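You operate a simulated robot arm through the tools that you are given. There is no shell and no other tool. Be economical: measure what you need, move in short steps, check, and stop when the job is done.

You run a simulated two-armed robot. Do the job below in one go: nothing can be reset, and whatever is moved stays where it is left.

TASK
Pick up the medium green cup with one hand, pass it to the other hand and put it on the upper shelf of the steel-topped counter. Set down upright: medium green cup.

It is judged by the outcome, as a careful person would: the job done as asked, and still so three seconds after it is handed in. It fails if anything else is knocked over, pushed out of place, dropped, spilled or broken.

THE ROBOT
Two 6-joint arms with two-finger grippers on one trunk, on a base that drives. Base frame: it is fixed to the floor where the robot stands at the start and does not move with it; the origin is under the middle of the robot, x ahead of it, y to its left, z up. Lengths are in m, angles in degrees, forces in N, time in s.
The left shoulder is at the start at [0.06, 0.143, 0.9], the right one opposite. With the tool pointing down near the work surface each hand reaches from about 0.28 to 0.7 m from the robot's upright axis, wherever it stands, measured 20 degrees to its own side. Places, roughly: medium green cup (9x9x10 cm) [0.6, 0.1, 0.9]; upper shelf of the steel-topped counter [0.6, 0.6, 0.5]. Payload 2.45 kg a hand.
Tool frame (each hand has its own): the origin (TCP) lies between the finger pads and is the grasp point; the fingertips stand 0.026 m ahead of it; z points along the fingers, y is the line along which they close. Largest opening 0.096 m; the body of the gripper starts 0.069 m behind the TCP.
Orientation is told as [roll, pitch, yaw] about the base's x, y, z axes, in that order, counted from this pose: with the fingers straight down and closing along the base's y, the tool's x points along the base's -x, its y along +y and its z along -z.

THE INTERFACE
- The arms move only by the tool play_rows. It takes "left_targets", "right_targets" or both (then of equal length, played together; a hand with none holds still); each is a list of rows, each a list of 7 numbers: the shift along the base's x, y, z in units of 20 mm (1.0 is 20 mm), then the turn, a rotation vector about the base's x, y, z in units of 8 degrees (1.0 is 8 degrees), then the gripper command, from -1 (shut) to 1 (fully open), values between in proportion. In form: [[x, y, z, ax, ay, az, grip], ...]. A call has 1 to 8 rows; each row shifts and turns the commanded pose from where the row before left it. A call with a number of a shift or a turn outside -1 to 1 is refused whole. Rows are played at 5 a second. More than 0.05 m and 8.6 degrees between two rows, or a gripper value outside its range, and nothing of the call is played. Where a pose cannot be reached the arm comes as near as it can. A force on the tool above 40 N (or 10 N above the force at the start of the call, whichever is more), or a blocked arm, ends the call early, and 0.2 s more pass. Each finger halts on what it meets, pressing with about 31 N; the grip force reading is that of the motor and also rises with nothing between the fingers. The clock runs only during rows and for 0.2 s after the last one: add rows that do not move to give the fingers time. It gives the time, the measured TCP pose, the force on the tool (base axes), the opening and the grip force at its end, in the units of the frame above (readings bear some noise), with the torque about the TCP (base axes, N m) and any sound that the robot's microphone picked up.
- Cameras (640 x 400 px; columns grow to the right, rows downward): "scene" is now at [0.1131, 0.0498, 1.4981]; the picture's right is [0.69, -0.73, -0.00], its down [-0.59, -0.56, -0.58] and it looks along [0.42, 0.40, -0.81] (base axes); focal length 253 px, centre (320, 200). "left" rides on the left gripper at [0.082, -0.003, -0.098] in its tool frame; the picture's right is [0.04, 1.00, 0.00], its down [-0.73, 0.03, -0.68] and it looks along [-0.68, 0.03, 0.73] (tool axes); focal length 256 px, centre (320, 200). "right" rides on the right gripper at [0.082, 0.003, -0.098] in its tool frame; the picture's right is [-0.04, 1.00, 0.00], its down [-0.73, -0.03, -0.68] and it looks along [-0.68, -0.03, 0.73] (tool axes); focal length 256 px, centre (320, 200). There is no depth. A picture from a camera that has moved, and an enlarged one, comes with that camera's place and axes in the base frame and with its lens.
- snapshot(camera): a new picture of that camera. The clock stands still meanwhile.
- lift_body(by): slides the trunk up (or, below 0, down) by that many m; the arms and the scene camera ride with it, the base frame stays. It gives what a move gives, with no picture.
- drive_base(legs): drives the robot by 1 to 6 legs, each [ahead, turn to the left] in m and degrees, along the robot's own axes; the way and the turn of a leg run together, so that a leg with both is an arc; at most 1.5 m and 180 degrees a leg. The arms and the cameras ride along, it lands a little off, and it stops where it bumps. It gives what a move gives.
- pan_tilt(pan, tilt): turns the head with the scene camera to pan (to the left, within 86 degrees either way) and tilt (down, from -29 to 69), counted from straight ahead of the robot. It gives what a move gives.
- enlarge(camera, box): a new picture of the part [left, top, right, bottom] of that camera's present view, enlarged. The clock stands still meanwhile.
- close_job(): hands the job in; it is judged then, once.

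Go step by step. Nothing tells you exact positions but the pictures and the camera data: compare them with the known pose of the tool, close in by small moves and look again before you grip or let go. The budget is 120 turns and 92 pictures, counting those below and the enlarged ones. Unless the task says otherwise, let go and move clear before handing in.

The tools are called after "Call:" by a JSON object that holds its "fn" and its "kwargs". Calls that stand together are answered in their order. play_rows: Moves the arms, as the interface text tells. Its arguments: {"type":"object","properties":{"left_targets":{"type":"array","items":{"type":"array","items":{"type":"number"}}},"right_targets":{"type":"array","items":{"type":"array","items":{"type":"number"}}}},"required":[]} The other tools are called the same way: lift_body (by) slides the trunk up or down; drive_base (legs) drives the base; pan_tilt (pan, tilt) turns the head that bears the scene camera; snapshot (camera) takes a picture; enlarge (camera, box) takes an enlarged picture of a part of a camera's view; close_job () hands the job in.

At the start:

```text
time: 0.0
left_tool_pos: [0.2593, 0.3965, 1.0899]
left_tool_rot: [0.1, 0.0, -0.4]
left_contact_force: [-0.5, -0.3, -0.4]
left_ft_torque: [0.03, 0.0, -0.01]
left_grip_width: 0.096
left_grasp_force: 0.1
right_tool_pos: [0.2998, 0.0506, 1.1012]
right_tool_rot: [-0.1, 0.0, -0.4]
right_contact_force: [-0.3, 0.7, 0.2]
right_ft_torque: [0.01, 0.01, 0.0]
right_grip_width: 0.096
right_grasp_force: 0.0
trunk travel left (down, up): [-0.525, 0.065]
robot x, y, heading: [0.0016, -0.0011, 0.2]
head pan, tilt: [43.5, 54.3]
```

scene: 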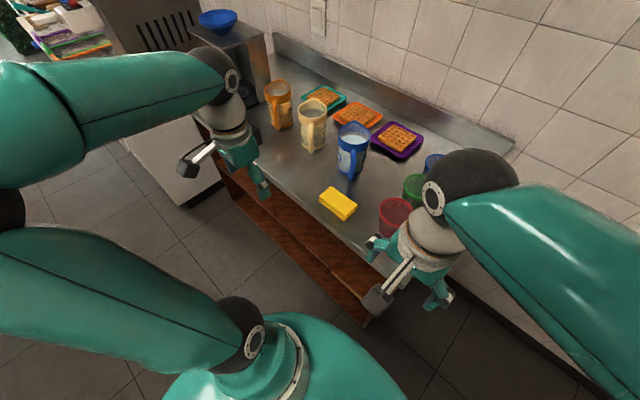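
right: 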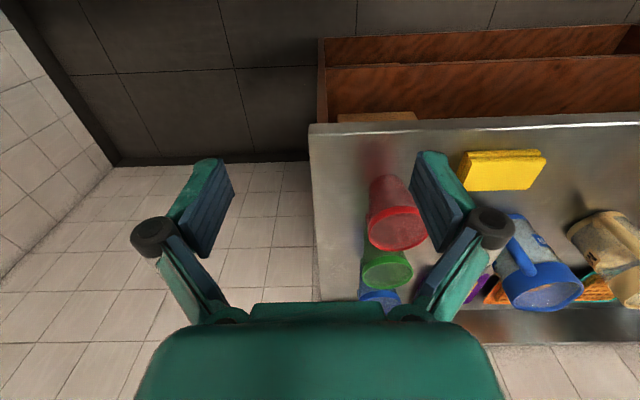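
left: 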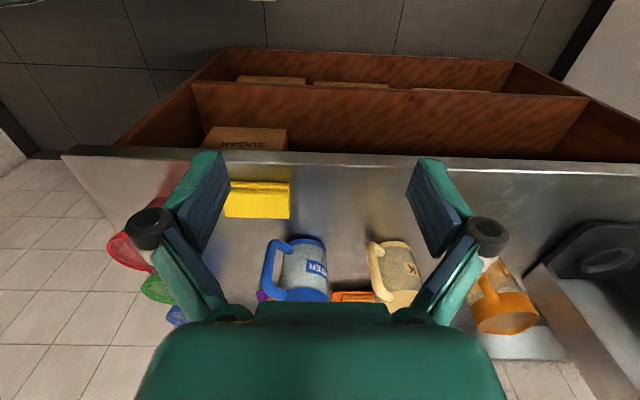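

I see the counter ahead with red, green and blue cups at its right end; the shelves are below the steel top and hold boxes. I'll look closer at the cups and the shelf.

Call:
{"fn": "pan_tilt", "kwargs": {"pan": 15, "tilt": 50}}

Call:
{"fn": "snapshot", "kwargs": {"camera": "scene"}}

```text
time: 0.9
left_tool_pos: [0.2591, 0.3963, 1.0904]
left_tool_rot: [0.0, 0.0, -0.4]
left_contact_force: [-1.0, 0.4, 0.6]
left_ft_torque: [0.02, 0.01, 0.01]
left_grip_width: 0.0959
left_grasp_force: 0.0
right_tool_pos: [0.299, 0.0501, 1.103]
right_tool_rot: [-0.1, 0.0, -0.4]
right_contact_force: [-0.7, -0.4, 0.2]
right_ft_torque: [0.01, -0.03, 0.01]
right_grip_width: 0.0962
right_grasp_force: 0.0
trunk travel left (down, up): [-0.525, 0.065]
robot x, y, heading: [-0.0008, -0.0014, 0.2]
head pan, tilt: [15.0, 50.0]
```

```text
88 pictures are left
camera scene: at [0.1346, 0.0197, 1.5037], right [0.26, -0.97, 0.0], down [-0.74, -0.2, -0.64], along [0.62, 0.17, -0.77], focal length 253 px, centre (320, 200)
```

scene: 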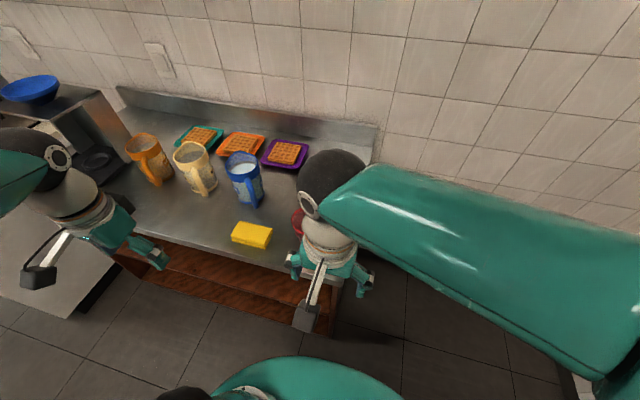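

The right arm hides the cups from the head camera, so I'll move it aside to the right and back a bit.

Call:
{"fn": "play_rows", "kwargs": {"right_targets": [[0, -1, 0, 0, 0, 0, 1], [0, -1, 0, 0, 0, 0, 1], [0, -1, 0, 0, 0, 0, 1], [0, -1, 0, 0, 0, 0, 1], [0, -1, 0, 0, 0, 0, 1], [0, -1, 0, 0, 0, 0, 1], [0, -1, 0, 0, 0, 0, 1], [0, -1, 0, 0, 0, 0, 1]]}}

Call:
{"fn": "snapshot", "kwargs": {"camera": "scene"}}

```text
time: 2.7
left_tool_pos: [0.2597, 0.395, 1.0909]
left_tool_rot: [0.0, 0.0, -0.4]
left_contact_force: [0.1, 0.0, -0.1]
left_ft_torque: [-0.01, 0.01, 0.02]
left_grip_width: 0.0959
left_grasp_force: 0.0
right_tool_pos: [0.2984, -0.1107, 1.1007]
right_tool_rot: [-0.1, 0.0, -0.4]
right_contact_force: [-0.5, -0.3, -0.3]
right_ft_torque: [-0.01, -0.01, 0.02]
right_grip_width: 0.096
right_grasp_force: 0.1
trunk travel left (down, up): [-0.525, 0.065]
robot x, y, heading: [-0.0001, -0.0008, -0.3]
head pan, tilt: [15.0, 50.0]
```

```text
87 pictures are left
camera scene: at [0.1342, 0.0191, 1.5037], right [0.26, -0.97, 0.0], down [-0.74, -0.2, -0.64], along [0.62, 0.17, -0.77], focal length 253 px, centre (320, 200)
```

scene: 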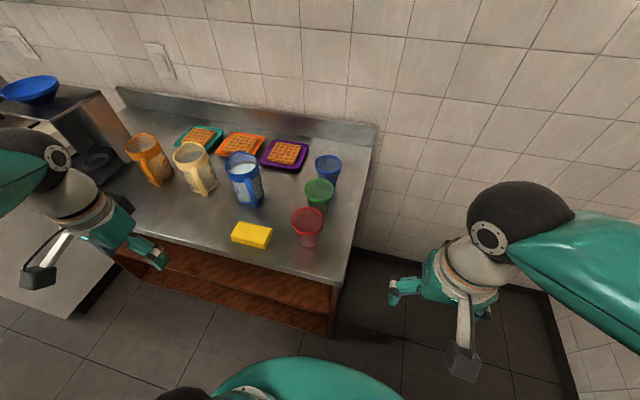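

Call:
{"fn": "enlarge", "kwargs": {"camera": "scene", "box": [220, 130, 400, 280]}}

Call:
{"fn": "snapshot", "kwargs": {"camera": "right"}}

Call:
{"fn": "pan_tilt", "kwargs": {"pan": 30, "tilt": 62}}

Call:
{"fn": "snapshot", "kwargs": {"camera": "scene"}}

```text
2.67 times, centred on (310, 205) of scene
camera zoom: at [0.1342, 0.0191, 1.5037], right [0.26, -0.97, 0.0], down [-0.74, -0.2, -0.64], along [0.62, 0.17, -0.77], focal length 676 px, centre (347, 187)
```

zoom: 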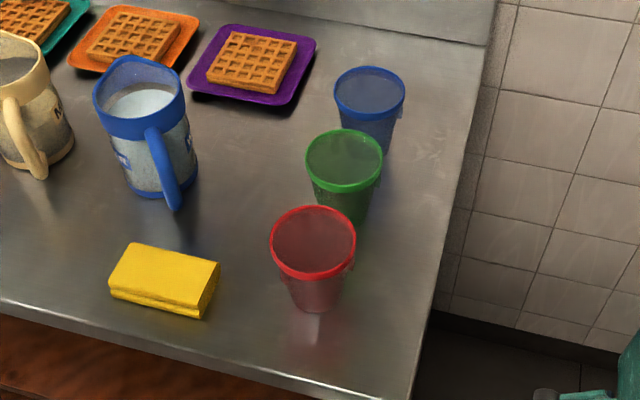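

```text
85 pictures are left
camera right: at [0.2184, -0.106, 1.1996], right [0.05, 1.0, 0.0], down [0.73, -0.03, 0.68], along [0.68, -0.03, -0.73], focal length 256 px, centre (320, 200)
```

right: 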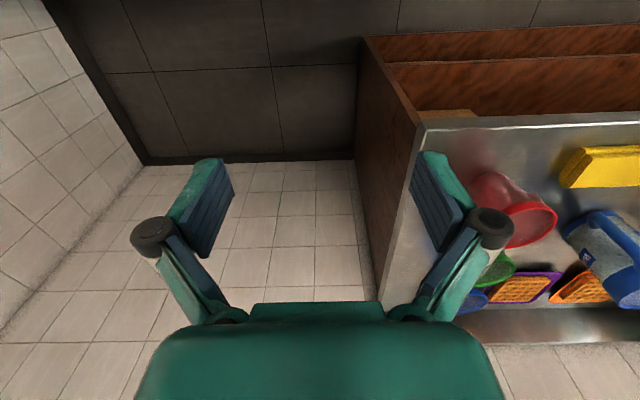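

```text
time: 3.5
left_tool_pos: [0.2592, 0.3958, 1.0912]
left_tool_rot: [0.0, 0.0, -0.4]
left_contact_force: [-0.2, 0.5, 0.1]
left_ft_torque: [-0.02, 0.01, -0.01]
left_grip_width: 0.0959
left_grasp_force: 0.1
right_tool_pos: [0.2992, -0.1092, 1.1007]
right_tool_rot: [0.0, 0.0, -0.4]
right_contact_force: [0.0, 0.5, -0.1]
right_ft_torque: [0.0, -0.01, 0.0]
right_grip_width: 0.0961
right_grasp_force: 0.2
trunk travel left (down, up): [-0.525, 0.065]
robot x, y, heading: [-0.0039, -0.0007, 0.1]
head pan, tilt: [30.0, 62.0]
```

```text
84 pictures are left
camera scene: at [0.1159, 0.0316, 1.4889], right [0.5, -0.87, 0.0], down [-0.76, -0.44, -0.47], along [0.41, 0.23, -0.88], focal length 253 px, centre (320, 200)
```

scene: 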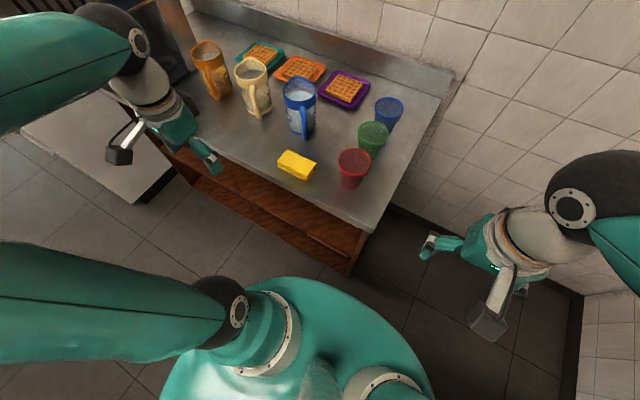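

The three cups stand in a row along x at y ≈ 0.15: red x ≈ 0.49, green ≈ 0.61, blue ≈ 0.74, green rim at z ≈ 0.96. I'll bring the right hand high beside the green cup for a closer look.

Call:
{"fn": "play_rows", "kwargs": {"right_targets": [[1, 0, 0, 0, 0, 0, 1], [1, 0, 0, 0, 0, 0, 1], [1, 0, 0, 0, 0, 0, 1], [1, 0, 0, 0, 0, 0, 1], [1, 0, 0, 0, 0, 0, 1], [1, 0, 0, 0, 0, 0, 1], [1, 0, 0, 0, 0, 0, 1], [1, 0, 0, 0, 0, 0, 1]]}}

Call:
{"fn": "play_rows", "kwargs": {"right_targets": [[1, 1, 0, 0, 0, 0, 1], [1, 1, 0, 0, 0, 0, 1], [1, 1, 0, 0, 0, 0, 1], [1, 1, 0, 0, 0, 0, 1], [1, 1, 0, 0, 0, 0, 1], [1, 1, 0, 0, 0, 0, 1], [0, 0, 0, 0, 0, 0, 1]]}}

Call:
{"fn": "snapshot", "kwargs": {"camera": "right"}}

Call:
{"fn": "snapshot", "kwargs": {"camera": "scene"}}

```text
time: 5.3
left_tool_pos: [0.2603, 0.396, 1.0907]
left_tool_rot: [-0.1, 0.0, -0.3]
left_contact_force: [0.3, -0.6, -0.7]
left_ft_torque: [0.03, 0.02, 0.02]
left_grip_width: 0.0962
left_grasp_force: 0.1
right_tool_pos: [0.461, -0.1104, 1.1018]
right_tool_rot: [0.1, 0.0, -0.4]
right_contact_force: [-0.5, -0.3, 0.0]
right_ft_torque: [0.0, 0.02, 0.0]
right_grip_width: 0.096
right_grasp_force: 0.0
trunk travel left (down, up): [-0.525, 0.065]
robot x, y, heading: [-0.0006, -0.0001, 0.0]
head pan, tilt: [30.0, 62.0]
```

```text
time: 6.9
left_tool_pos: [0.2584, 0.3954, 1.0909]
left_tool_rot: [0.0, 0.0, -0.4]
left_contact_force: [-0.3, 0.1, 1.1]
left_ft_torque: [0.02, -0.02, 0.01]
left_grip_width: 0.0959
left_grasp_force: 0.1
right_tool_pos: [0.5778, 0.0093, 1.1016]
right_tool_rot: [0.0, 0.0, -0.4]
right_contact_force: [-0.7, -0.7, -0.2]
right_ft_torque: [0.01, -0.01, 0.02]
right_grip_width: 0.0961
right_grasp_force: 0.0
trunk travel left (down, up): [-0.525, 0.065]
robot x, y, heading: [-0.0019, 0.0012, 0.1]
head pan, tilt: [30.0, 62.0]
```

```text
83 pictures are left
camera right: at [0.4965, 0.0135, 1.2016], right [0.05, 1.0, 0.0], down [0.73, -0.03, 0.68], along [0.68, -0.03, -0.73], focal length 256 px, centre (320, 200)
```

right: 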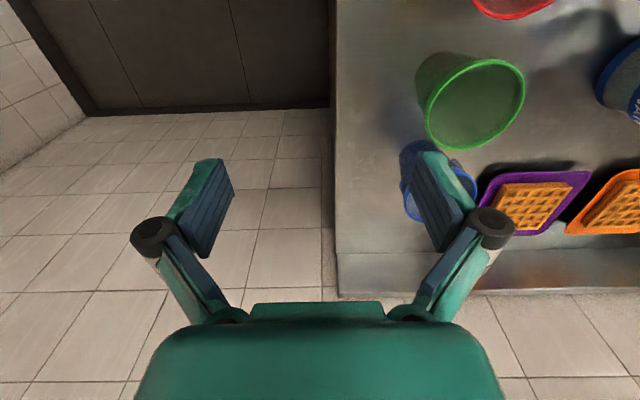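

```text
82 pictures are left
camera scene: at [0.115, 0.0311, 1.489], right [0.5, -0.87, 0.0], down [-0.76, -0.44, -0.47], along [0.41, 0.24, -0.88], focal length 253 px, centre (320, 200)
```

scene: 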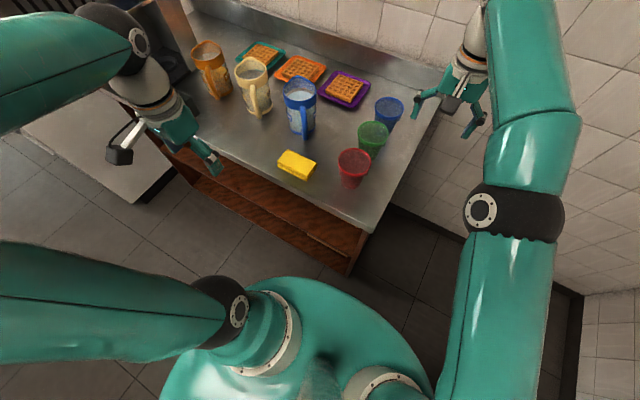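

The reach looks fine. I'll check whether the cup is open and empty.

Call:
{"fn": "enlarge", "kwargs": {"camera": "right", "box": [400, 30, 560, 170]}}

Call:
{"fn": "enlarge", "kwargs": {"camera": "scene", "box": [330, 85, 420, 195]}}

```text
2.86 times, centred on (480, 100) of right
camera zoom: at [0.4965, 0.0135, 1.2016], right [0.05, 1.0, 0.0], down [0.73, -0.03, 0.68], along [0.68, -0.03, -0.73], focal length 731 px, centre (-137, 486)
```

zoom: 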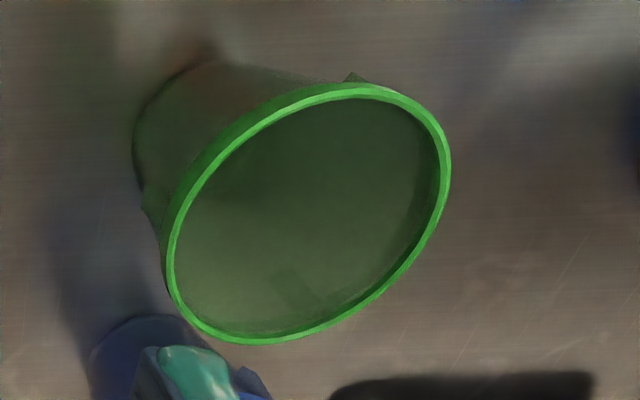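

```text
3.64 times, centred on (375, 140) of scene
camera zoom: at [0.115, 0.0311, 1.489], right [0.5, -0.87, 0.0], down [-0.76, -0.44, -0.47], along [0.41, 0.24, -0.88], focal length 921 px, centre (120, 418)
```

zoom: 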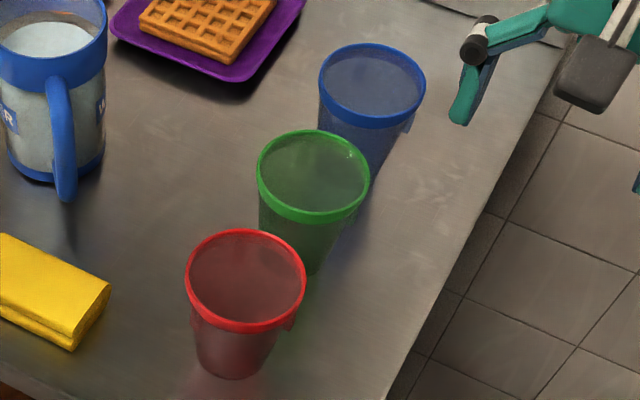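

The cup seems to have a lid-like surface and small tabs under its rim, so pinching the wall is not sure to work; I'll straddle the rim instead. I'll move the hand above it and look down for the exact rim size and the tab directions.

Call:
{"fn": "play_rows", "kwargs": {"right_targets": [[0, 1, 0, 0, 0, 0, 1], [0, 1, 0, 0, 0, 0, 1], [0, 1, 0, 0, 0, 0, 1], [0, 1, 0, 0, 0, 0, 1], [0, 1, 0, 0, 0, 0, 1], [0, 1, 0, 0, 0, 0, 1], [0, 1, 0, 0, 0, 0, 1], [0, 0, 0, 0, 0, 0, 1]]}}

Call:
{"fn": "snapshot", "kwargs": {"camera": "right"}}

Call:
{"fn": "enlarge", "kwargs": {"camera": "right", "box": [240, 30, 400, 170]}}

```text
time: 8.9
left_tool_pos: [0.2603, 0.3954, 1.0902]
left_tool_rot: [-0.1, 0.0, -0.4]
left_contact_force: [-0.5, -1.0, 0.1]
left_ft_torque: [0.02, 0.0, -0.01]
left_grip_width: 0.0959
left_grasp_force: 0.1
right_tool_pos: [0.5562, 0.0827, 1.0657]
right_tool_rot: [0.2, 1.6, -5.8]
right_contact_force: [0.9, 0.4, -0.1]
right_ft_torque: [0.0, -0.04, -0.03]
right_grip_width: 0.096
right_grasp_force: 0.1
right hand out of reach, approached as far as the arm can: row 1, 2, 3, 4, 5, 6, 7
trunk travel left (down, up): [-0.525, 0.065]
robot x, y, heading: [0.0014, 0.0009, 0.0]
head pan, tilt: [30.0, 62.0]
stopped in row 8 (right hand): the arm was blocked; the commanded pose is now the measured one
```

```text
79 pictures are left
camera right: at [0.4784, 0.0947, 1.1666], right [0.14, 0.99, 0.0], down [0.74, -0.11, 0.66], along [0.65, -0.09, -0.75], focal length 256 px, centre (320, 200)
```

right: 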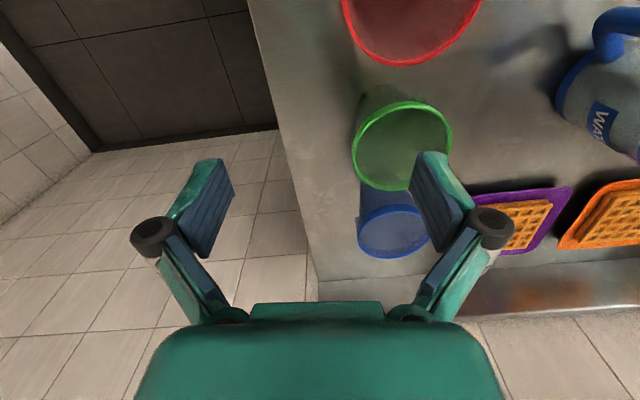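

```text
2.86 times, centred on (320, 100) of right
camera zoom: at [0.4784, 0.0947, 1.1666], right [0.14, 0.99, 0.0], down [0.74, -0.11, 0.66], along [0.65, -0.09, -0.75], focal length 731 px, centre (320, 486)
```

zoom: 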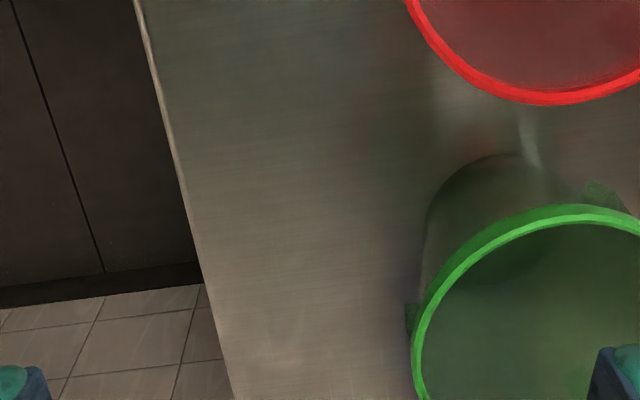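

The right hand can't reach that far from here. I'll retract it, then turn the robot left and go a little closer.

Call:
{"fn": "play_rows", "kwargs": {"right_targets": [[0, -1, 0.5, 0, -0.2, 0.7, 1], [0, -1, 0.5, 0, 0, 0, 1], [-1, -1, 0.5, 0, 0, 0, 1], [-1, -1, 0.5, 0, 0, 0, 1], [-1, -1, 0, 0, 0, 0, 1], [-1, -1, 0, 0, 0, 0, 1], [-1, -1, 0, 0, 0, 0, 1], [-1, -1, 0, 0, 0, 0, 1]]}}

Call:
{"fn": "lift_body", "kwargs": {"by": 0.06}}

Call:
{"fn": "drive_base", "kwargs": {"legs": [[0.05, 20]]}}

Call:
{"fn": "pan_tilt", "kwargs": {"pan": 0, "tilt": 55}}

Call:
{"fn": "snapshot", "kwargs": {"camera": "scene"}}

```text
time: 10.7
left_tool_pos: [0.2595, 0.3957, 1.0907]
left_tool_rot: [0.0, 0.0, -0.3]
left_contact_force: [0.4, -0.5, 0.9]
left_ft_torque: [0.04, -0.03, -0.01]
left_grip_width: 0.096
left_grasp_force: 0.1
right_tool_pos: [0.4328, -0.0748, 1.1066]
right_tool_rot: [0.2, -0.2, 0.2]
right_contact_force: [-0.2, -0.1, 1.1]
right_ft_torque: [0.0, -0.02, 0.03]
right_grip_width: 0.0956
right_grasp_force: 0.1
trunk travel left (down, up): [-0.525, 0.065]
robot x, y, heading: [0.001, -0.0005, -0.1]
head pan, tilt: [30.0, 62.0]
```

```text
time: 11.7
left_tool_pos: [0.2601, 0.3949, 1.1514]
left_tool_rot: [0.0, 0.0, -0.4]
left_contact_force: [-0.1, 0.4, -0.5]
left_ft_torque: [0.02, 0.0, 0.01]
left_grip_width: 0.096
left_grasp_force: 0.1
right_tool_pos: [0.4344, -0.0743, 1.1655]
right_tool_rot: [0.3, -0.1, 0.2]
right_contact_force: [0.1, -0.3, -0.1]
right_ft_torque: [0.0, -0.05, 0.01]
right_grip_width: 0.096
right_grasp_force: 0.2
trunk travel left (down, up): [-0.585, 0.005]
robot x, y, heading: [0.0038, 0.0042, 0.2]
head pan, tilt: [30.0, 62.0]
```

```text
time: 13.3
left_tool_pos: [0.1541, 0.4671, 1.1512]
left_tool_rot: [0.0, 0.0, 19.6]
left_contact_force: [0.1, 0.4, -0.3]
left_ft_torque: [-0.01, 0.02, 0.02]
left_grip_width: 0.096
left_grasp_force: 0.1
right_tool_pos: [0.4808, 0.0865, 1.1668]
right_tool_rot: [0.3, 0.0, 20.1]
right_contact_force: [-0.5, 0.2, 0.5]
right_ft_torque: [0.01, 0.0, 0.03]
right_grip_width: 0.0963
right_grasp_force: 0.1
trunk travel left (down, up): [-0.585, 0.005]
robot x, y, heading: [0.0462, 0.0003, 19.6]
head pan, tilt: [30.0, 62.0]
```

```text
time: 14.2
left_tool_pos: [0.1533, 0.4687, 1.1509]
left_tool_rot: [-0.1, -0.1, 19.7]
left_contact_force: [0.6, -0.5, 1.0]
left_ft_torque: [0.0, 0.02, 0.01]
left_grip_width: 0.096
left_grasp_force: 0.0
right_tool_pos: [0.4779, 0.0871, 1.1665]
right_tool_rot: [0.3, -0.1, 20.1]
right_contact_force: [-0.2, 0.4, -0.1]
right_ft_torque: [-0.04, 0.0, -0.02]
right_grip_width: 0.0961
right_grasp_force: 0.0
trunk travel left (down, up): [-0.585, 0.005]
robot x, y, heading: [0.0507, -0.0022, 19.7]
head pan, tilt: [0.0, 55.0]
```

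```text
77 pictures are left
camera scene: at [0.1736, 0.0422, 1.5572], right [0.34, -0.94, 0.0], down [-0.77, -0.28, -0.57], along [0.54, 0.19, -0.82], focal length 253 px, centre (320, 200)
```

scene: 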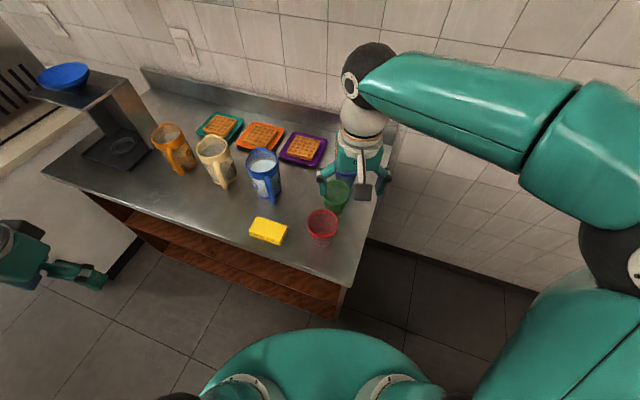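

The right hand now hangs near the cups; I'll look down from it.

Call:
{"fn": "snapshot", "kwargs": {"camera": "right"}}

Call:
{"fn": "enlarge", "kwargs": {"camera": "right", "box": [280, 80, 440, 220]}}

```text
76 pictures are left
camera right: at [0.4015, 0.0617, 1.2652], right [-0.31, 0.95, 0.0], down [0.7, 0.22, 0.68], along [0.65, 0.21, -0.73], focal length 256 px, centre (320, 200)
```

right: 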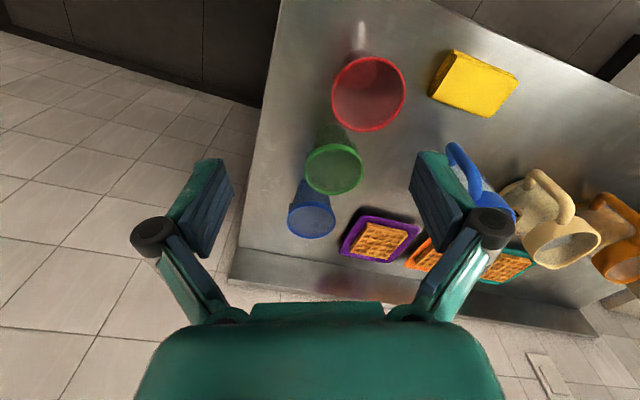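

```text
2.86 times, centred on (360, 150) of right
camera zoom: at [0.4015, 0.0617, 1.2652], right [-0.31, 0.95, 0.0], down [0.7, 0.22, 0.68], along [0.65, 0.21, -0.73], focal length 731 px, centre (206, 343)
```

zoom: 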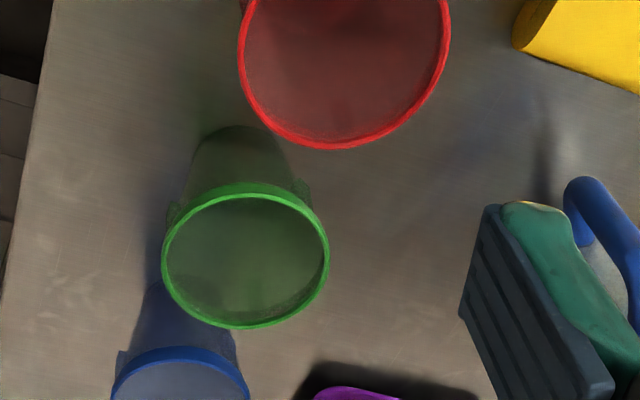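

The rim measures about 8.7 cm, centre about (0.612, 0.152, 0.959), with tabs at about 123° and -57°. I'll close along about 70° to stay clear of the tabs, going first to hover over it.

Call:
{"fn": "play_rows", "kwargs": {"right_targets": [[0.84, 0.41, 0, 0, 0, -0.63, 1], [0.84, 0.41, 0, 0, 0, -0.63, 1], [0.84, 0.41, 0, 0, 0, -0.63, 1], [0.84, 0.41, -1, 0, 0, -0.63, 1], [0.84, 0.41, -1, 0, 0, -0.63, 1], [0.84, 0.41, -1, 0, 0, -0.63, 1], [0.84, 0.41, -1, 0, 0, -0.63, 1], [0.84, 0.41, -1, 0, 0, -0.63, 1]]}}

Call:
{"fn": "snapshot", "kwargs": {"camera": "right"}}

Call:
{"fn": "enlarge", "kwargs": {"camera": "scene", "box": [250, 100, 430, 260]}}

```text
time: 16.1
left_tool_pos: [0.1547, 0.4686, 1.1506]
left_tool_rot: [0.0, 0.1, 19.6]
left_contact_force: [0.7, -0.8, 0.0]
left_ft_torque: [0.0, 0.04, -0.01]
left_grip_width: 0.096
left_grasp_force: 0.0
right_tool_pos: [0.6142, 0.1553, 1.0665]
right_tool_rot: [0.2, 0.0, -20.3]
right_contact_force: [-0.1, 0.8, -0.4]
right_ft_torque: [0.01, 0.02, 0.01]
right_grip_width: 0.096
right_grasp_force: 0.2
trunk travel left (down, up): [-0.585, 0.005]
robot x, y, heading: [0.0469, -0.0018, 19.7]
head pan, tilt: [0.0, 55.0]
```

```text
74 pictures are left
camera right: at [0.5387, 0.1855, 1.1649], right [0.38, 0.92, 0.0], down [0.68, -0.28, 0.68], along [0.63, -0.26, -0.73], focal length 256 px, centre (320, 200)
```

right: 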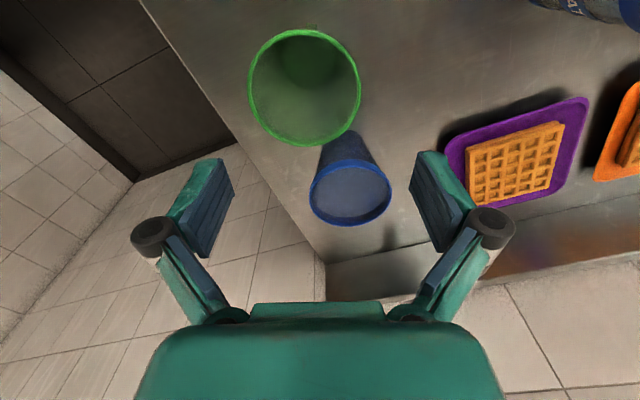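

```text
2.50 times, centred on (340, 180) of scene
camera zoom: at [0.175, 0.0427, 1.557], right [0.34, -0.94, 0.0], down [-0.77, -0.28, -0.57], along [0.54, 0.19, -0.82], focal length 633 px, centre (270, 250)
```

zoom: 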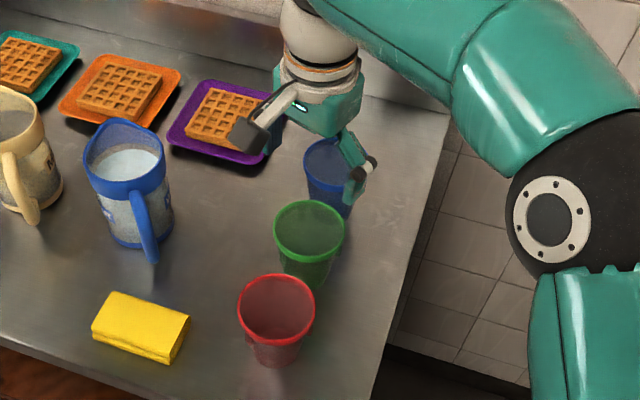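

Seen from the hand, the cup is about 12 mm off along the closing axis and 5 mm nearer. I'll correct and descend to just over the rim, then look again.

Call:
{"fn": "play_rows", "kwargs": {"right_targets": [[-0.45, -0.5, 0, 0, 0, 0, 1], [0, 0, -0.9, 0, 0, 0, 1], [0, 0, -0.9, 0, 0, 0, 1], [0, 0, -0.7, 0, 0, 0, 1], [0, 0, 0, 0, 0, 0, 1]]}}

Call:
{"fn": "snapshot", "kwargs": {"camera": "right"}}

```text
time: 17.2
left_tool_pos: [0.1535, 0.4684, 1.1514]
left_tool_rot: [0.0, 0.0, 19.6]
left_contact_force: [0.4, 0.1, 0.1]
left_ft_torque: [0.02, -0.04, 0.02]
left_grip_width: 0.0959
left_grasp_force: 0.1
right_tool_pos: [0.6036, 0.1441, 1.0156]
right_tool_rot: [0.3, 0.0, -20.2]
right_contact_force: [-0.4, 0.1, 1.2]
right_ft_torque: [-0.02, 0.02, 0.01]
right_grip_width: 0.096
right_grasp_force: 0.1
trunk travel left (down, up): [-0.585, 0.005]
robot x, y, heading: [0.0502, -0.008, 19.6]
head pan, tilt: [0.0, 55.0]
```

```text
72 pictures are left
camera right: at [0.529, 0.1748, 1.1151], right [0.38, 0.92, 0.0], down [0.68, -0.28, 0.68], along [0.63, -0.26, -0.73], focal length 256 px, centre (320, 200)
```

right: 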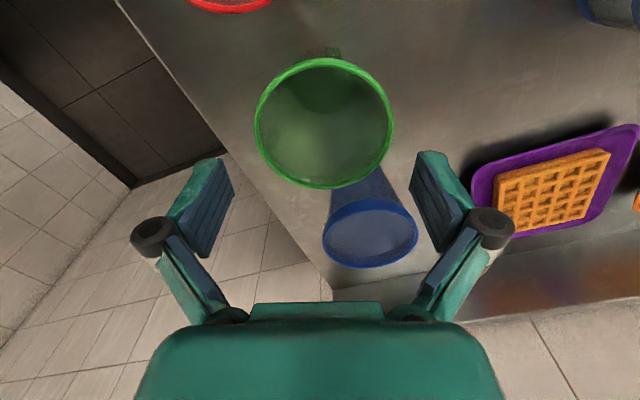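

The rim is at z ≈ 0.971, centre ≈ (0.601, 0.147), nearly centred in the fingers. I'll make a small correction and go down in small steps.

Call:
{"fn": "play_rows", "kwargs": {"right_targets": [[-0.12, 0.15, 0, 0, 0, 0, 1], [0, 0, -0.5, 0, 0, 0, 1], [0, 0, -0.5, 0, 0, 0, 1], [0, 0, -0.4, 0, 0, 0, 1], [0, 0, 0, 0, 0, 0, 1]]}}

Call:
{"fn": "snapshot", "kwargs": {"camera": "right"}}

Call:
{"fn": "enlarge", "kwargs": {"camera": "scene", "box": [250, 100, 430, 260]}}

```text
time: 18.4
left_tool_pos: [0.1547, 0.4692, 1.1505]
left_tool_rot: [0.0, 0.0, 19.6]
left_contact_force: [-0.1, 0.0, -0.5]
left_ft_torque: [-0.02, 0.0, 0.0]
left_grip_width: 0.0962
left_grasp_force: 0.1
right_tool_pos: [0.6015, 0.145, 0.9891]
right_tool_rot: [0.4, -0.1, -20.2]
right_contact_force: [0.0, 0.1, 0.4]
right_ft_torque: [-0.02, 0.0, 0.04]
right_grip_width: 0.0957
right_grasp_force: 0.0
trunk travel left (down, up): [-0.585, 0.005]
robot x, y, heading: [0.0469, -0.0, 19.8]
head pan, tilt: [0.0, 55.0]
```

```text
71 pictures are left
camera right: at [0.5267, 0.1769, 1.0872], right [0.38, 0.92, 0.0], down [0.68, -0.28, 0.68], along [0.63, -0.26, -0.73], focal length 256 px, centre (320, 200)
```

right: 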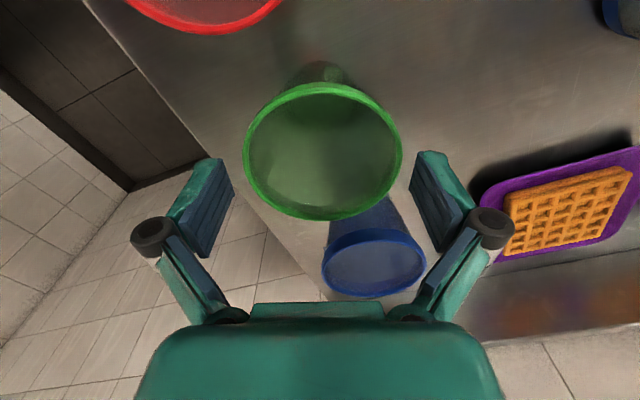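

```text
2.50 times, centred on (340, 180) of scene
camera zoom: at [0.1737, 0.0421, 1.5572], right [0.34, -0.94, 0.0], down [-0.77, -0.28, -0.57], along [0.54, 0.19, -0.82], focal length 633 px, centre (270, 250)
```

zoom: 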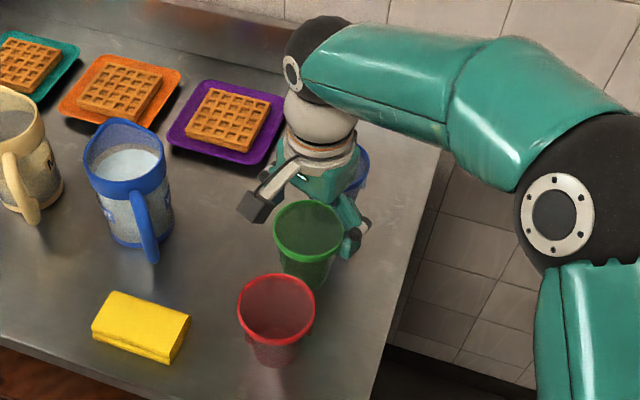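

It is aligned to about 1 mm. I'll go down over the rim.

Call:
{"fn": "play_rows", "kwargs": {"right_targets": [[0, 0.05, -0.3, 0, 0, 0, 1], [0, 0, -0.35, 0, 0, 0, 1], [0, 0, -0.35, 0, 0, 0, 1], [0, 0, -0.35, 0, 0, 0, 1], [0, 0, 0, 0, 0, 0, 1]]}}

Call:
{"fn": "snapshot", "kwargs": {"camera": "right"}}

```text
time: 19.6
left_tool_pos: [0.1537, 0.469, 1.1507]
left_tool_rot: [0.0, 0.0, 19.6]
left_contact_force: [0.3, 0.6, -0.7]
left_ft_torque: [-0.01, 0.04, -0.02]
left_grip_width: 0.096
left_grasp_force: 0.1
right_tool_pos: [0.602, 0.1453, 0.9614]
right_tool_rot: [0.2, -0.1, -20.2]
right_contact_force: [-0.5, -0.7, -0.3]
right_ft_torque: [-0.03, 0.01, 0.0]
right_grip_width: 0.0961
right_grasp_force: 0.1
trunk travel left (down, up): [-0.585, 0.005]
robot x, y, heading: [0.0466, 0.0003, 19.6]
head pan, tilt: [0.0, 55.0]
```

```text
69 pictures are left
camera right: at [0.5266, 0.1765, 1.06], right [0.38, 0.92, 0.0], down [0.68, -0.28, 0.68], along [0.63, -0.26, -0.73], focal length 256 px, centre (320, 200)
```

right: 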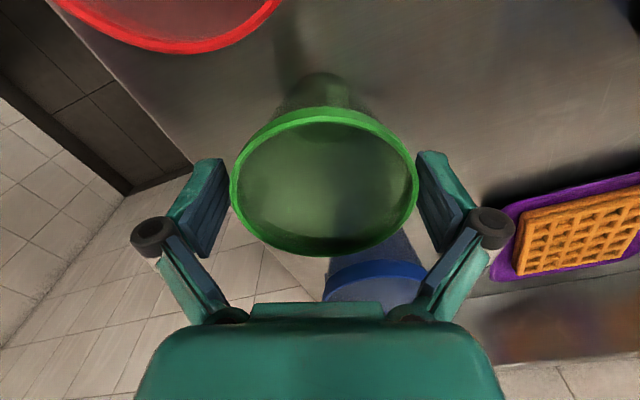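

The rim is between the fingers without contact. Closing now.

Call:
{"fn": "play_rows", "kwargs": {"right_targets": [[0, 0, 0, 0, 0, 0, 0.7], [0, 0, 0, 0, 0, 0, 0.4], [0, 0, 0, 0, 0, 0, 0], [0, 0, 0, 0, 0, 0, -1], [0, 0, 0, 0, 0, 0, -1], [0, 0, 0, 0, 0, 0, -1]]}}

Call:
{"fn": "snapshot", "kwargs": {"camera": "right"}}

```text
time: 21.1
left_tool_pos: [0.1542, 0.4684, 1.1515]
left_tool_rot: [0.0, -0.1, 19.6]
left_contact_force: [-0.7, -0.5, 0.4]
left_ft_torque: [0.03, 0.0, 0.05]
left_grip_width: 0.096
left_grasp_force: 0.1
right_tool_pos: [0.6016, 0.1449, 0.9618]
right_tool_rot: [0.3, 0.0, -20.2]
right_contact_force: [-0.2, -1.3, 3.4]
right_ft_torque: [-0.12, 0.05, 0.0]
right_grip_width: 0.0778
right_grasp_force: 30.8
trunk travel left (down, up): [-0.585, 0.005]
robot x, y, heading: [0.0472, -0.0033, 19.6]
head pan, tilt: [0.0, 55.0]
```

```text
68 pictures are left
camera right: at [0.5265, 0.1764, 1.0605], right [0.38, 0.92, 0.0], down [0.68, -0.28, 0.68], along [0.63, -0.26, -0.73], focal length 256 px, centre (320, 200)
```

right: 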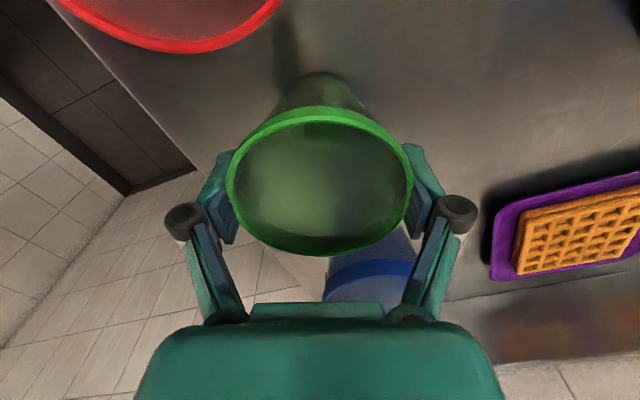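

Gripped just under the lip. Lifting a little and checking.

Call:
{"fn": "play_rows", "kwargs": {"right_targets": [[0, 0, 0.4, 0, 0, 0, -1], [0, 0, 0.6, 0, 0, 0, -1], [0, 0, 0, 0, 0, 0, -1]]}}

Call:
{"fn": "snapshot", "kwargs": {"camera": "right"}}

Call:
{"fn": "enlarge", "kwargs": {"camera": "scene", "box": [250, 100, 430, 260]}}

```text
time: 21.9
left_tool_pos: [0.1538, 0.4686, 1.1511]
left_tool_rot: [0.0, 0.0, 19.6]
left_contact_force: [0.4, -1.0, 0.5]
left_ft_torque: [0.02, -0.01, 0.01]
left_grip_width: 0.0958
left_grasp_force: 0.2
right_tool_pos: [0.6009, 0.1456, 0.9826]
right_tool_rot: [0.2, -0.1, -20.1]
right_contact_force: [0.7, 0.5, -0.4]
right_ft_torque: [-0.01, 0.02, 0.0]
right_grip_width: 0.0775
right_grasp_force: 31.0
trunk travel left (down, up): [-0.585, 0.005]
robot x, y, heading: [0.0472, -0.0043, 19.7]
head pan, tilt: [0.0, 55.0]
```

```text
67 pictures are left
camera right: at [0.5268, 0.1773, 1.0807], right [0.38, 0.92, 0.0], down [0.68, -0.28, 0.68], along [0.63, -0.26, -0.73], focal length 256 px, centre (320, 200)
```

right: 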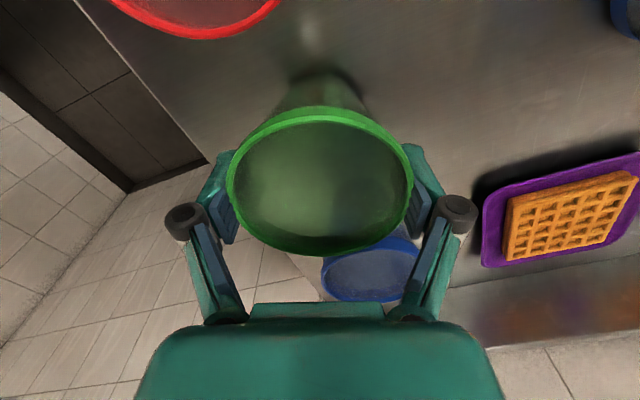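

```text
2.50 times, centred on (340, 180) of scene
camera zoom: at [0.1741, 0.0422, 1.5571], right [0.34, -0.94, 0.0], down [-0.77, -0.28, -0.57], along [0.54, 0.19, -0.82], focal length 633 px, centre (270, 250)
```

zoom: 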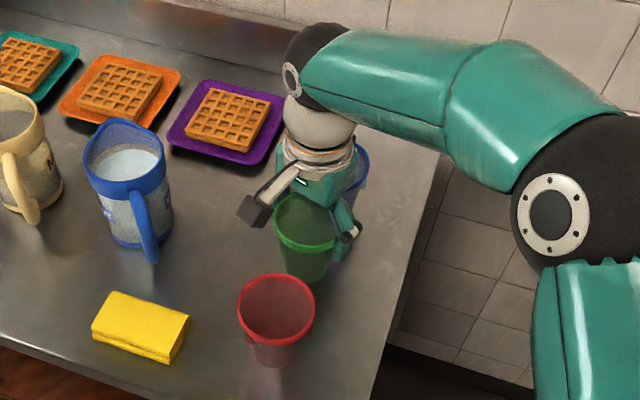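

The cup is held firmly and hanging level. I'll raise it clear of the neighbours.

Call:
{"fn": "play_rows", "kwargs": {"right_targets": [[0, 0, 1, 0, 0, 0, -1], [0, 0, 1, 0, 0, 0, -1], [0, 0, 1, 0, 0, 0, -1], [0, 0, 1, 0, 0, 0, -1], [0, 0, 1, 0, 0, 0, -1], [-0.3, 0, 1, 0, 0, 0, -1], [-1, 0, 1, 0, 0, 0, -1], [-1, 0, 1, 0, 0, 0, -1]]}}

Call:
{"fn": "play_rows", "kwargs": {"right_targets": [[-1, 0.3, 0.2, 0, 0, 0.9, -1], [-1, 0.3, 0, 0, 0, 0.9, -1], [-1, 0.3, 0, 0, 0, 0.9, -1], [-1, 0.3, 0, 0, 0, 0.9, -1], [-1, 0.3, 0, 0, 0, 0.9, -1], [-1, 0.3, 0, 0, 0, 0.9, -1], [-0.7, 0.1, 0, 0, 0, 0.9, -1], [0, 0, 0, 0, 0, 0.9, -1]]}}

Call:
{"fn": "snapshot", "kwargs": {"camera": "scene"}}

```text
time: 23.6
left_tool_pos: [0.1534, 0.4691, 1.1513]
left_tool_rot: [0.0, 0.1, 19.6]
left_contact_force: [-0.3, -0.1, 1.0]
left_ft_torque: [-0.01, 0.01, -0.01]
left_grip_width: 0.096
left_grasp_force: 0.0
right_tool_pos: [0.5545, 0.1463, 1.1422]
right_tool_rot: [0.3, -0.2, -20.0]
right_contact_force: [1.1, 0.1, 0.0]
right_ft_torque: [-0.01, 0.0, 0.02]
right_grip_width: 0.0776
right_grasp_force: 31.1
trunk travel left (down, up): [-0.585, 0.005]
robot x, y, heading: [0.0534, -0.0003, 19.6]
head pan, tilt: [0.0, 55.0]
```

```text
time: 25.4
left_tool_pos: [0.1537, 0.4678, 1.1506]
left_tool_rot: [0.0, 0.1, 19.6]
left_contact_force: [0.0, 0.8, 0.1]
left_ft_torque: [-0.02, 0.0, -0.01]
left_grip_width: 0.0959
left_grasp_force: 0.1
right_tool_pos: [0.4207, 0.1853, 1.145]
right_tool_rot: [0.4, -0.1, 37.6]
right_contact_force: [-0.3, 0.1, -0.9]
right_ft_torque: [0.01, -0.03, 0.0]
right_grip_width: 0.0775
right_grasp_force: 30.8
trunk travel left (down, up): [-0.585, 0.005]
robot x, y, heading: [0.0522, -0.0016, 19.8]
head pan, tilt: [0.0, 55.0]
```

```text
65 pictures are left
camera scene: at [0.1739, 0.0421, 1.5571], right [0.34, -0.94, 0.0], down [-0.77, -0.28, -0.57], along [0.54, 0.19, -0.82], focal length 253 px, centre (320, 200)
```

scene: 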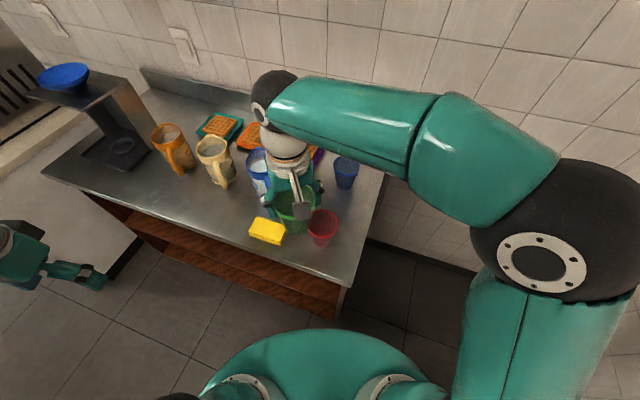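

The cup is high and clear. I'll finish yawing the right hand so its camera points away, and pre-yaw the left hand.

Call:
{"fn": "play_rows", "kwargs": {"right_targets": [[0, 0, 0, 0, 0, 0.98, -1], [0, 0, 0, 0, 0, 0.98, -1], [0, 0, 0, 0, 0, 0.98, -1], [0, 0, 0, 0, 0, 0.98, -1], [0, 0, 0, 0, 0, 0.98, -1], [0, 0, 0, 0, 0, 0.98, -1], [0, 0, 0, 0, 0, 0, -1], [0, 0, 0, 0, 0, 0, -1]], "left_targets": [[0, 0, 0, 0, 0, -0.93, 1], [0, 0, 0, 0, 0, -0.93, 1], [0, 0, 0, 0, 0, -0.93, 1], [0, 0, 0, 0, 0, -0.93, 1], [0, 0, 0, 0, 0, -0.93, 1], [0, 0, 0, 0, 0, -0.93, 1], [0, 0, 0, 0, 0, -0.93, 1], [0, 0, 0, 0, 0, -0.93, 1]]}}

Call:
{"fn": "play_rows", "kwargs": {"left_targets": [[0, 0, 0, -0.643, -0.766, 0, 1], [0, 0, 0, -0.643, -0.766, 0, 1], [0, 0, 0, -0.643, -0.766, 0, 1], [0, 0, 0, -0.643, -0.766, 0, 1], [0, 0, 0, -0.643, -0.766, 0, 1], [0, 0, 0, -0.643, -0.766, 0, 1], [0, 0, 0, -0.643, -0.766, 0, 1], [0, 0, 0, -0.064, -0.077, 0, 1]]}}

Call:
{"fn": "snapshot", "kwargs": {"camera": "scene"}}

```text
time: 27.2
left_tool_pos: [0.1536, 0.4676, 1.1514]
left_tool_rot: [0.0, 0.1, -39.9]
left_contact_force: [0.3, 0.3, -0.4]
left_ft_torque: [0.01, -0.03, -0.01]
left_grip_width: 0.0962
left_grasp_force: 0.0
right_tool_pos: [0.4212, 0.1838, 1.1447]
right_tool_rot: [0.3, -0.1, 84.4]
right_contact_force: [-0.3, -0.1, 0.9]
right_ft_torque: [0.01, 0.0, 0.01]
right_grip_width: 0.0776
right_grasp_force: 30.4
trunk travel left (down, up): [-0.585, 0.005]
robot x, y, heading: [0.0475, -0.004, 19.8]
head pan, tilt: [0.0, 55.0]
```

```text
time: 29.1
left_tool_pos: [0.1537, 0.4692, 1.1523]
left_tool_rot: [-0.1, -56.9, -39.8]
left_contact_force: [0.2, -0.7, -0.1]
left_ft_torque: [-0.01, -0.03, 0.02]
left_grip_width: 0.0959
left_grasp_force: 0.0
right_tool_pos: [0.4218, 0.1825, 1.1443]
right_tool_rot: [0.3, 0.0, 84.6]
right_contact_force: [-0.8, 0.2, -0.9]
right_ft_torque: [0.04, 0.03, -0.04]
right_grip_width: 0.0776
right_grasp_force: 31.0
trunk travel left (down, up): [-0.585, 0.005]
robot x, y, heading: [0.0476, -0.0031, 19.5]
head pan, tilt: [0.0, 55.0]
```

```text
64 pictures are left
camera scene: at [0.1737, 0.0416, 1.5572], right [0.34, -0.94, 0.0], down [-0.77, -0.28, -0.57], along [0.54, 0.19, -0.82], focal length 253 px, centre (320, 200)
```

scene: 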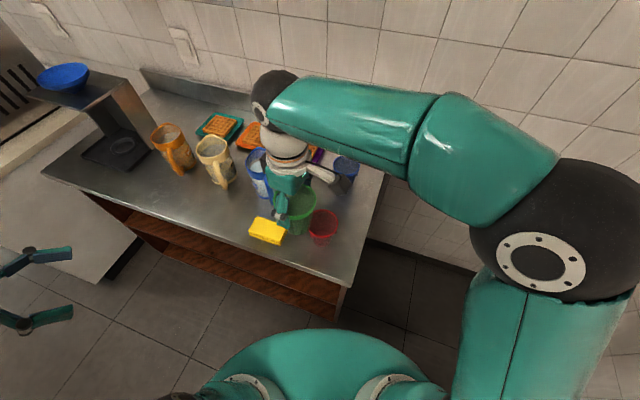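

Both orientations were reached. I'll add the last tilt and bring the left hand to a standoff about 0.2 m from the cup on its approach line.

Call:
{"fn": "play_rows", "kwargs": {"left_targets": [[0.71, -0.98, -0.4, -0.643, -0.766, 0, 1], [0.71, -0.98, -0.4, 0, 0, 0, 1], [0.71, -0.98, -0.4, 0, 0, 0, 1], [0.71, -0.98, -0.4, 0, 0, 0, 1], [0.71, -0.98, -0.4, 0, 0, 0, 1], [0.71, -0.98, -0.4, 0, 0, 0, 1], [0.71, -0.98, -0.4, 0, 0, 0, 1], [0.71, -0.98, -0.4, 0, 0, 0, 1]]}}

Call:
{"fn": "snapshot", "kwargs": {"camera": "scene"}}

Call:
{"fn": "snapshot", "kwargs": {"camera": "left"}}

```text
time: 30.9
left_tool_pos: [0.2659, 0.3113, 1.0869]
left_tool_rot: [-0.1, -64.8, -39.8]
left_contact_force: [0.9, -1.0, -0.5]
left_ft_torque: [0.05, -0.02, -0.01]
left_grip_width: 0.0958
left_grasp_force: 0.0
right_tool_pos: [0.4219, 0.1846, 1.1459]
right_tool_rot: [0.2, -0.1, 84.5]
right_contact_force: [-0.1, -0.8, -0.1]
right_ft_torque: [-0.01, 0.01, 0.01]
right_grip_width: 0.0771
right_grasp_force: 30.9
trunk travel left (down, up): [-0.585, 0.005]
robot x, y, heading: [0.0473, -0.0047, 19.5]
head pan, tilt: [0.0, 55.0]
```

```text
63 pictures are left
camera scene: at [0.1741, 0.042, 1.5571], right [0.34, -0.94, 0.0], down [-0.77, -0.28, -0.57], along [0.54, 0.19, -0.82], focal length 253 px, centre (320, 200)
```

scene: 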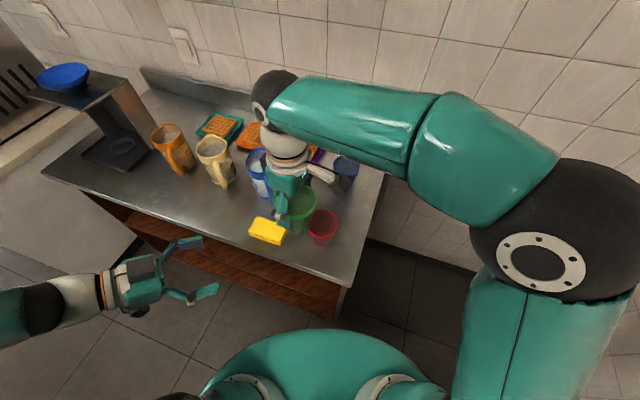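

```text
62 pictures are left
camera left: at [0.1689, 0.3878, 1.0556], right [0.63, 0.78, -0.04], down [-0.21, 0.22, 0.95], along [0.75, -0.59, 0.3], focal length 256 px, centre (320, 200)
```

left: 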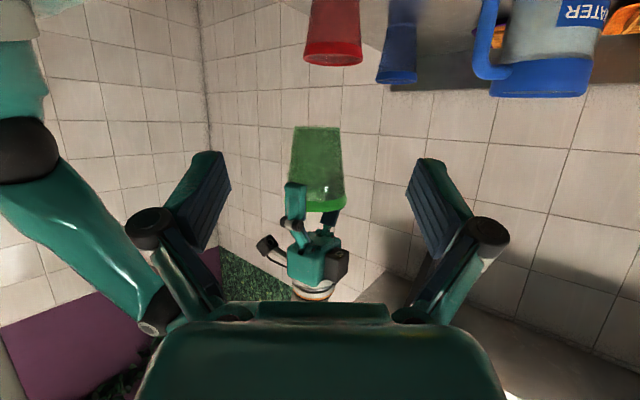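

The cup (bottom z ≈ 1.064, rim ≈ 1.157) is centred on the left hand's line. To keep both finger pairs apart I'll yaw the right hand another 45°.

Call:
{"fn": "play_rows", "kwargs": {"right_targets": [[0, 0, 0, 0, 0, 0.95, -1], [0, 0, 0, 0, 0, 0.95, -1], [0, 0, 0, 0, 0, 0.95, -1], [0, 0, 0, 0, 0, 0.95, -1], [0, 0, 0, 0, 0, 0.95, -1], [0, 0, 0, 0, 0, 0.95, -1], [0, 0, 0, 0, 0, 0, -1]], "left_targets": [[0.7, -0.57, 0, 0, 0, 0, 1], [0.7, -0.57, 0, 0, 0, 0, 1], [0.7, -0.57, 0, 0, 0, 0, 1], [0.7, -0.57, 0, 0, 0, 0, 1], [0, 0, 0, 0, 0, 0, 1], [0, 0, 0, 0, 0, 0, 1], [0, 0, 0, 0, 0, 0, 1]]}}

Call:
{"fn": "snapshot", "kwargs": {"camera": "left"}}

Call:
{"fn": "snapshot", "kwargs": {"camera": "right"}}

Call:
{"fn": "enlarge", "kwargs": {"camera": "scene", "box": [130, 120, 390, 300]}}

```text
time: 32.5
left_tool_pos: [0.3279, 0.2727, 1.0905]
left_tool_rot: [-0.3, -64.8, -39.7]
left_contact_force: [-0.2, 0.5, -0.5]
left_ft_torque: [-0.03, 0.02, 0.0]
left_grip_width: 0.0959
left_grasp_force: 0.0
left hand out of reach, approached as far as the arm can: row 3
right_tool_pos: [0.4221, 0.1846, 1.1448]
right_tool_rot: [0.2, -0.1, 130.3]
right_contact_force: [0.2, 0.2, -0.3]
right_ft_torque: [-0.01, 0.0, 0.04]
right_grip_width: 0.0772
right_grasp_force: 31.3
trunk travel left (down, up): [-0.585, 0.005]
robot x, y, heading: [0.0504, -0.0001, 19.7]
head pan, tilt: [0.0, 55.0]
```

```text
61 pictures are left
camera left: at [0.2295, 0.3485, 1.058], right [0.63, 0.78, -0.04], down [-0.21, 0.22, 0.95], along [0.75, -0.59, 0.3], focal length 256 px, centre (320, 200)
```

left: 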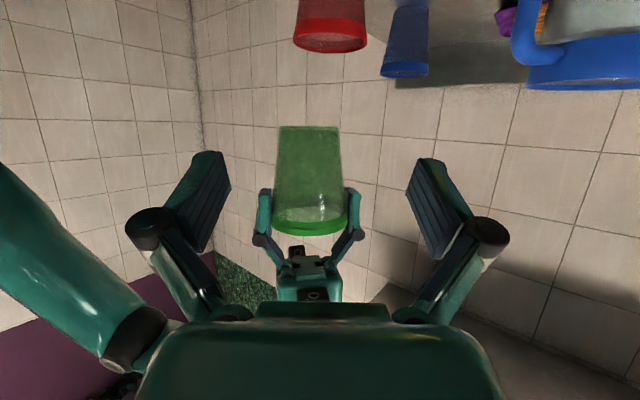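

```text
60 pictures are left
camera right: at [0.4731, 0.1206, 1.2442], right [-0.79, -0.61, 0.01], down [-0.45, 0.58, 0.68], along [-0.42, 0.53, -0.73], focal length 256 px, centre (320, 200)
```

right: 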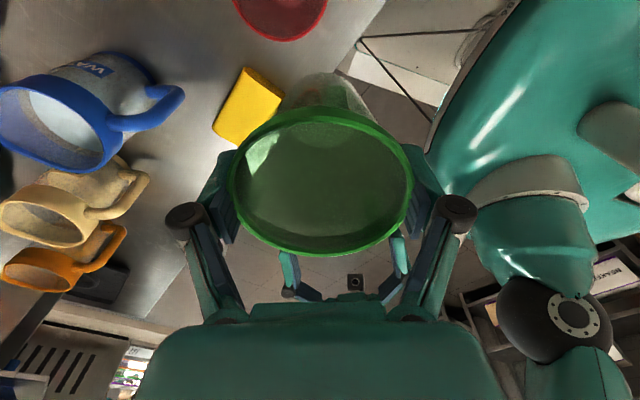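

```text
2.22 times, centred on (260, 210) of scene
camera zoom: at [0.1737, 0.0421, 1.5572], right [0.34, -0.94, 0.0], down [-0.77, -0.28, -0.57], along [0.54, 0.19, -0.82], focal length 563 px, centre (453, 178)
```

zoom: 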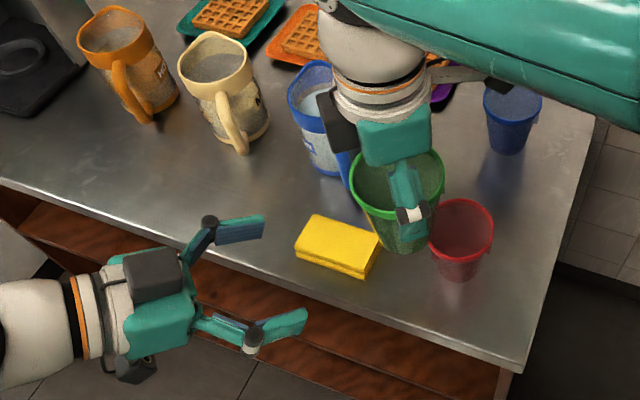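

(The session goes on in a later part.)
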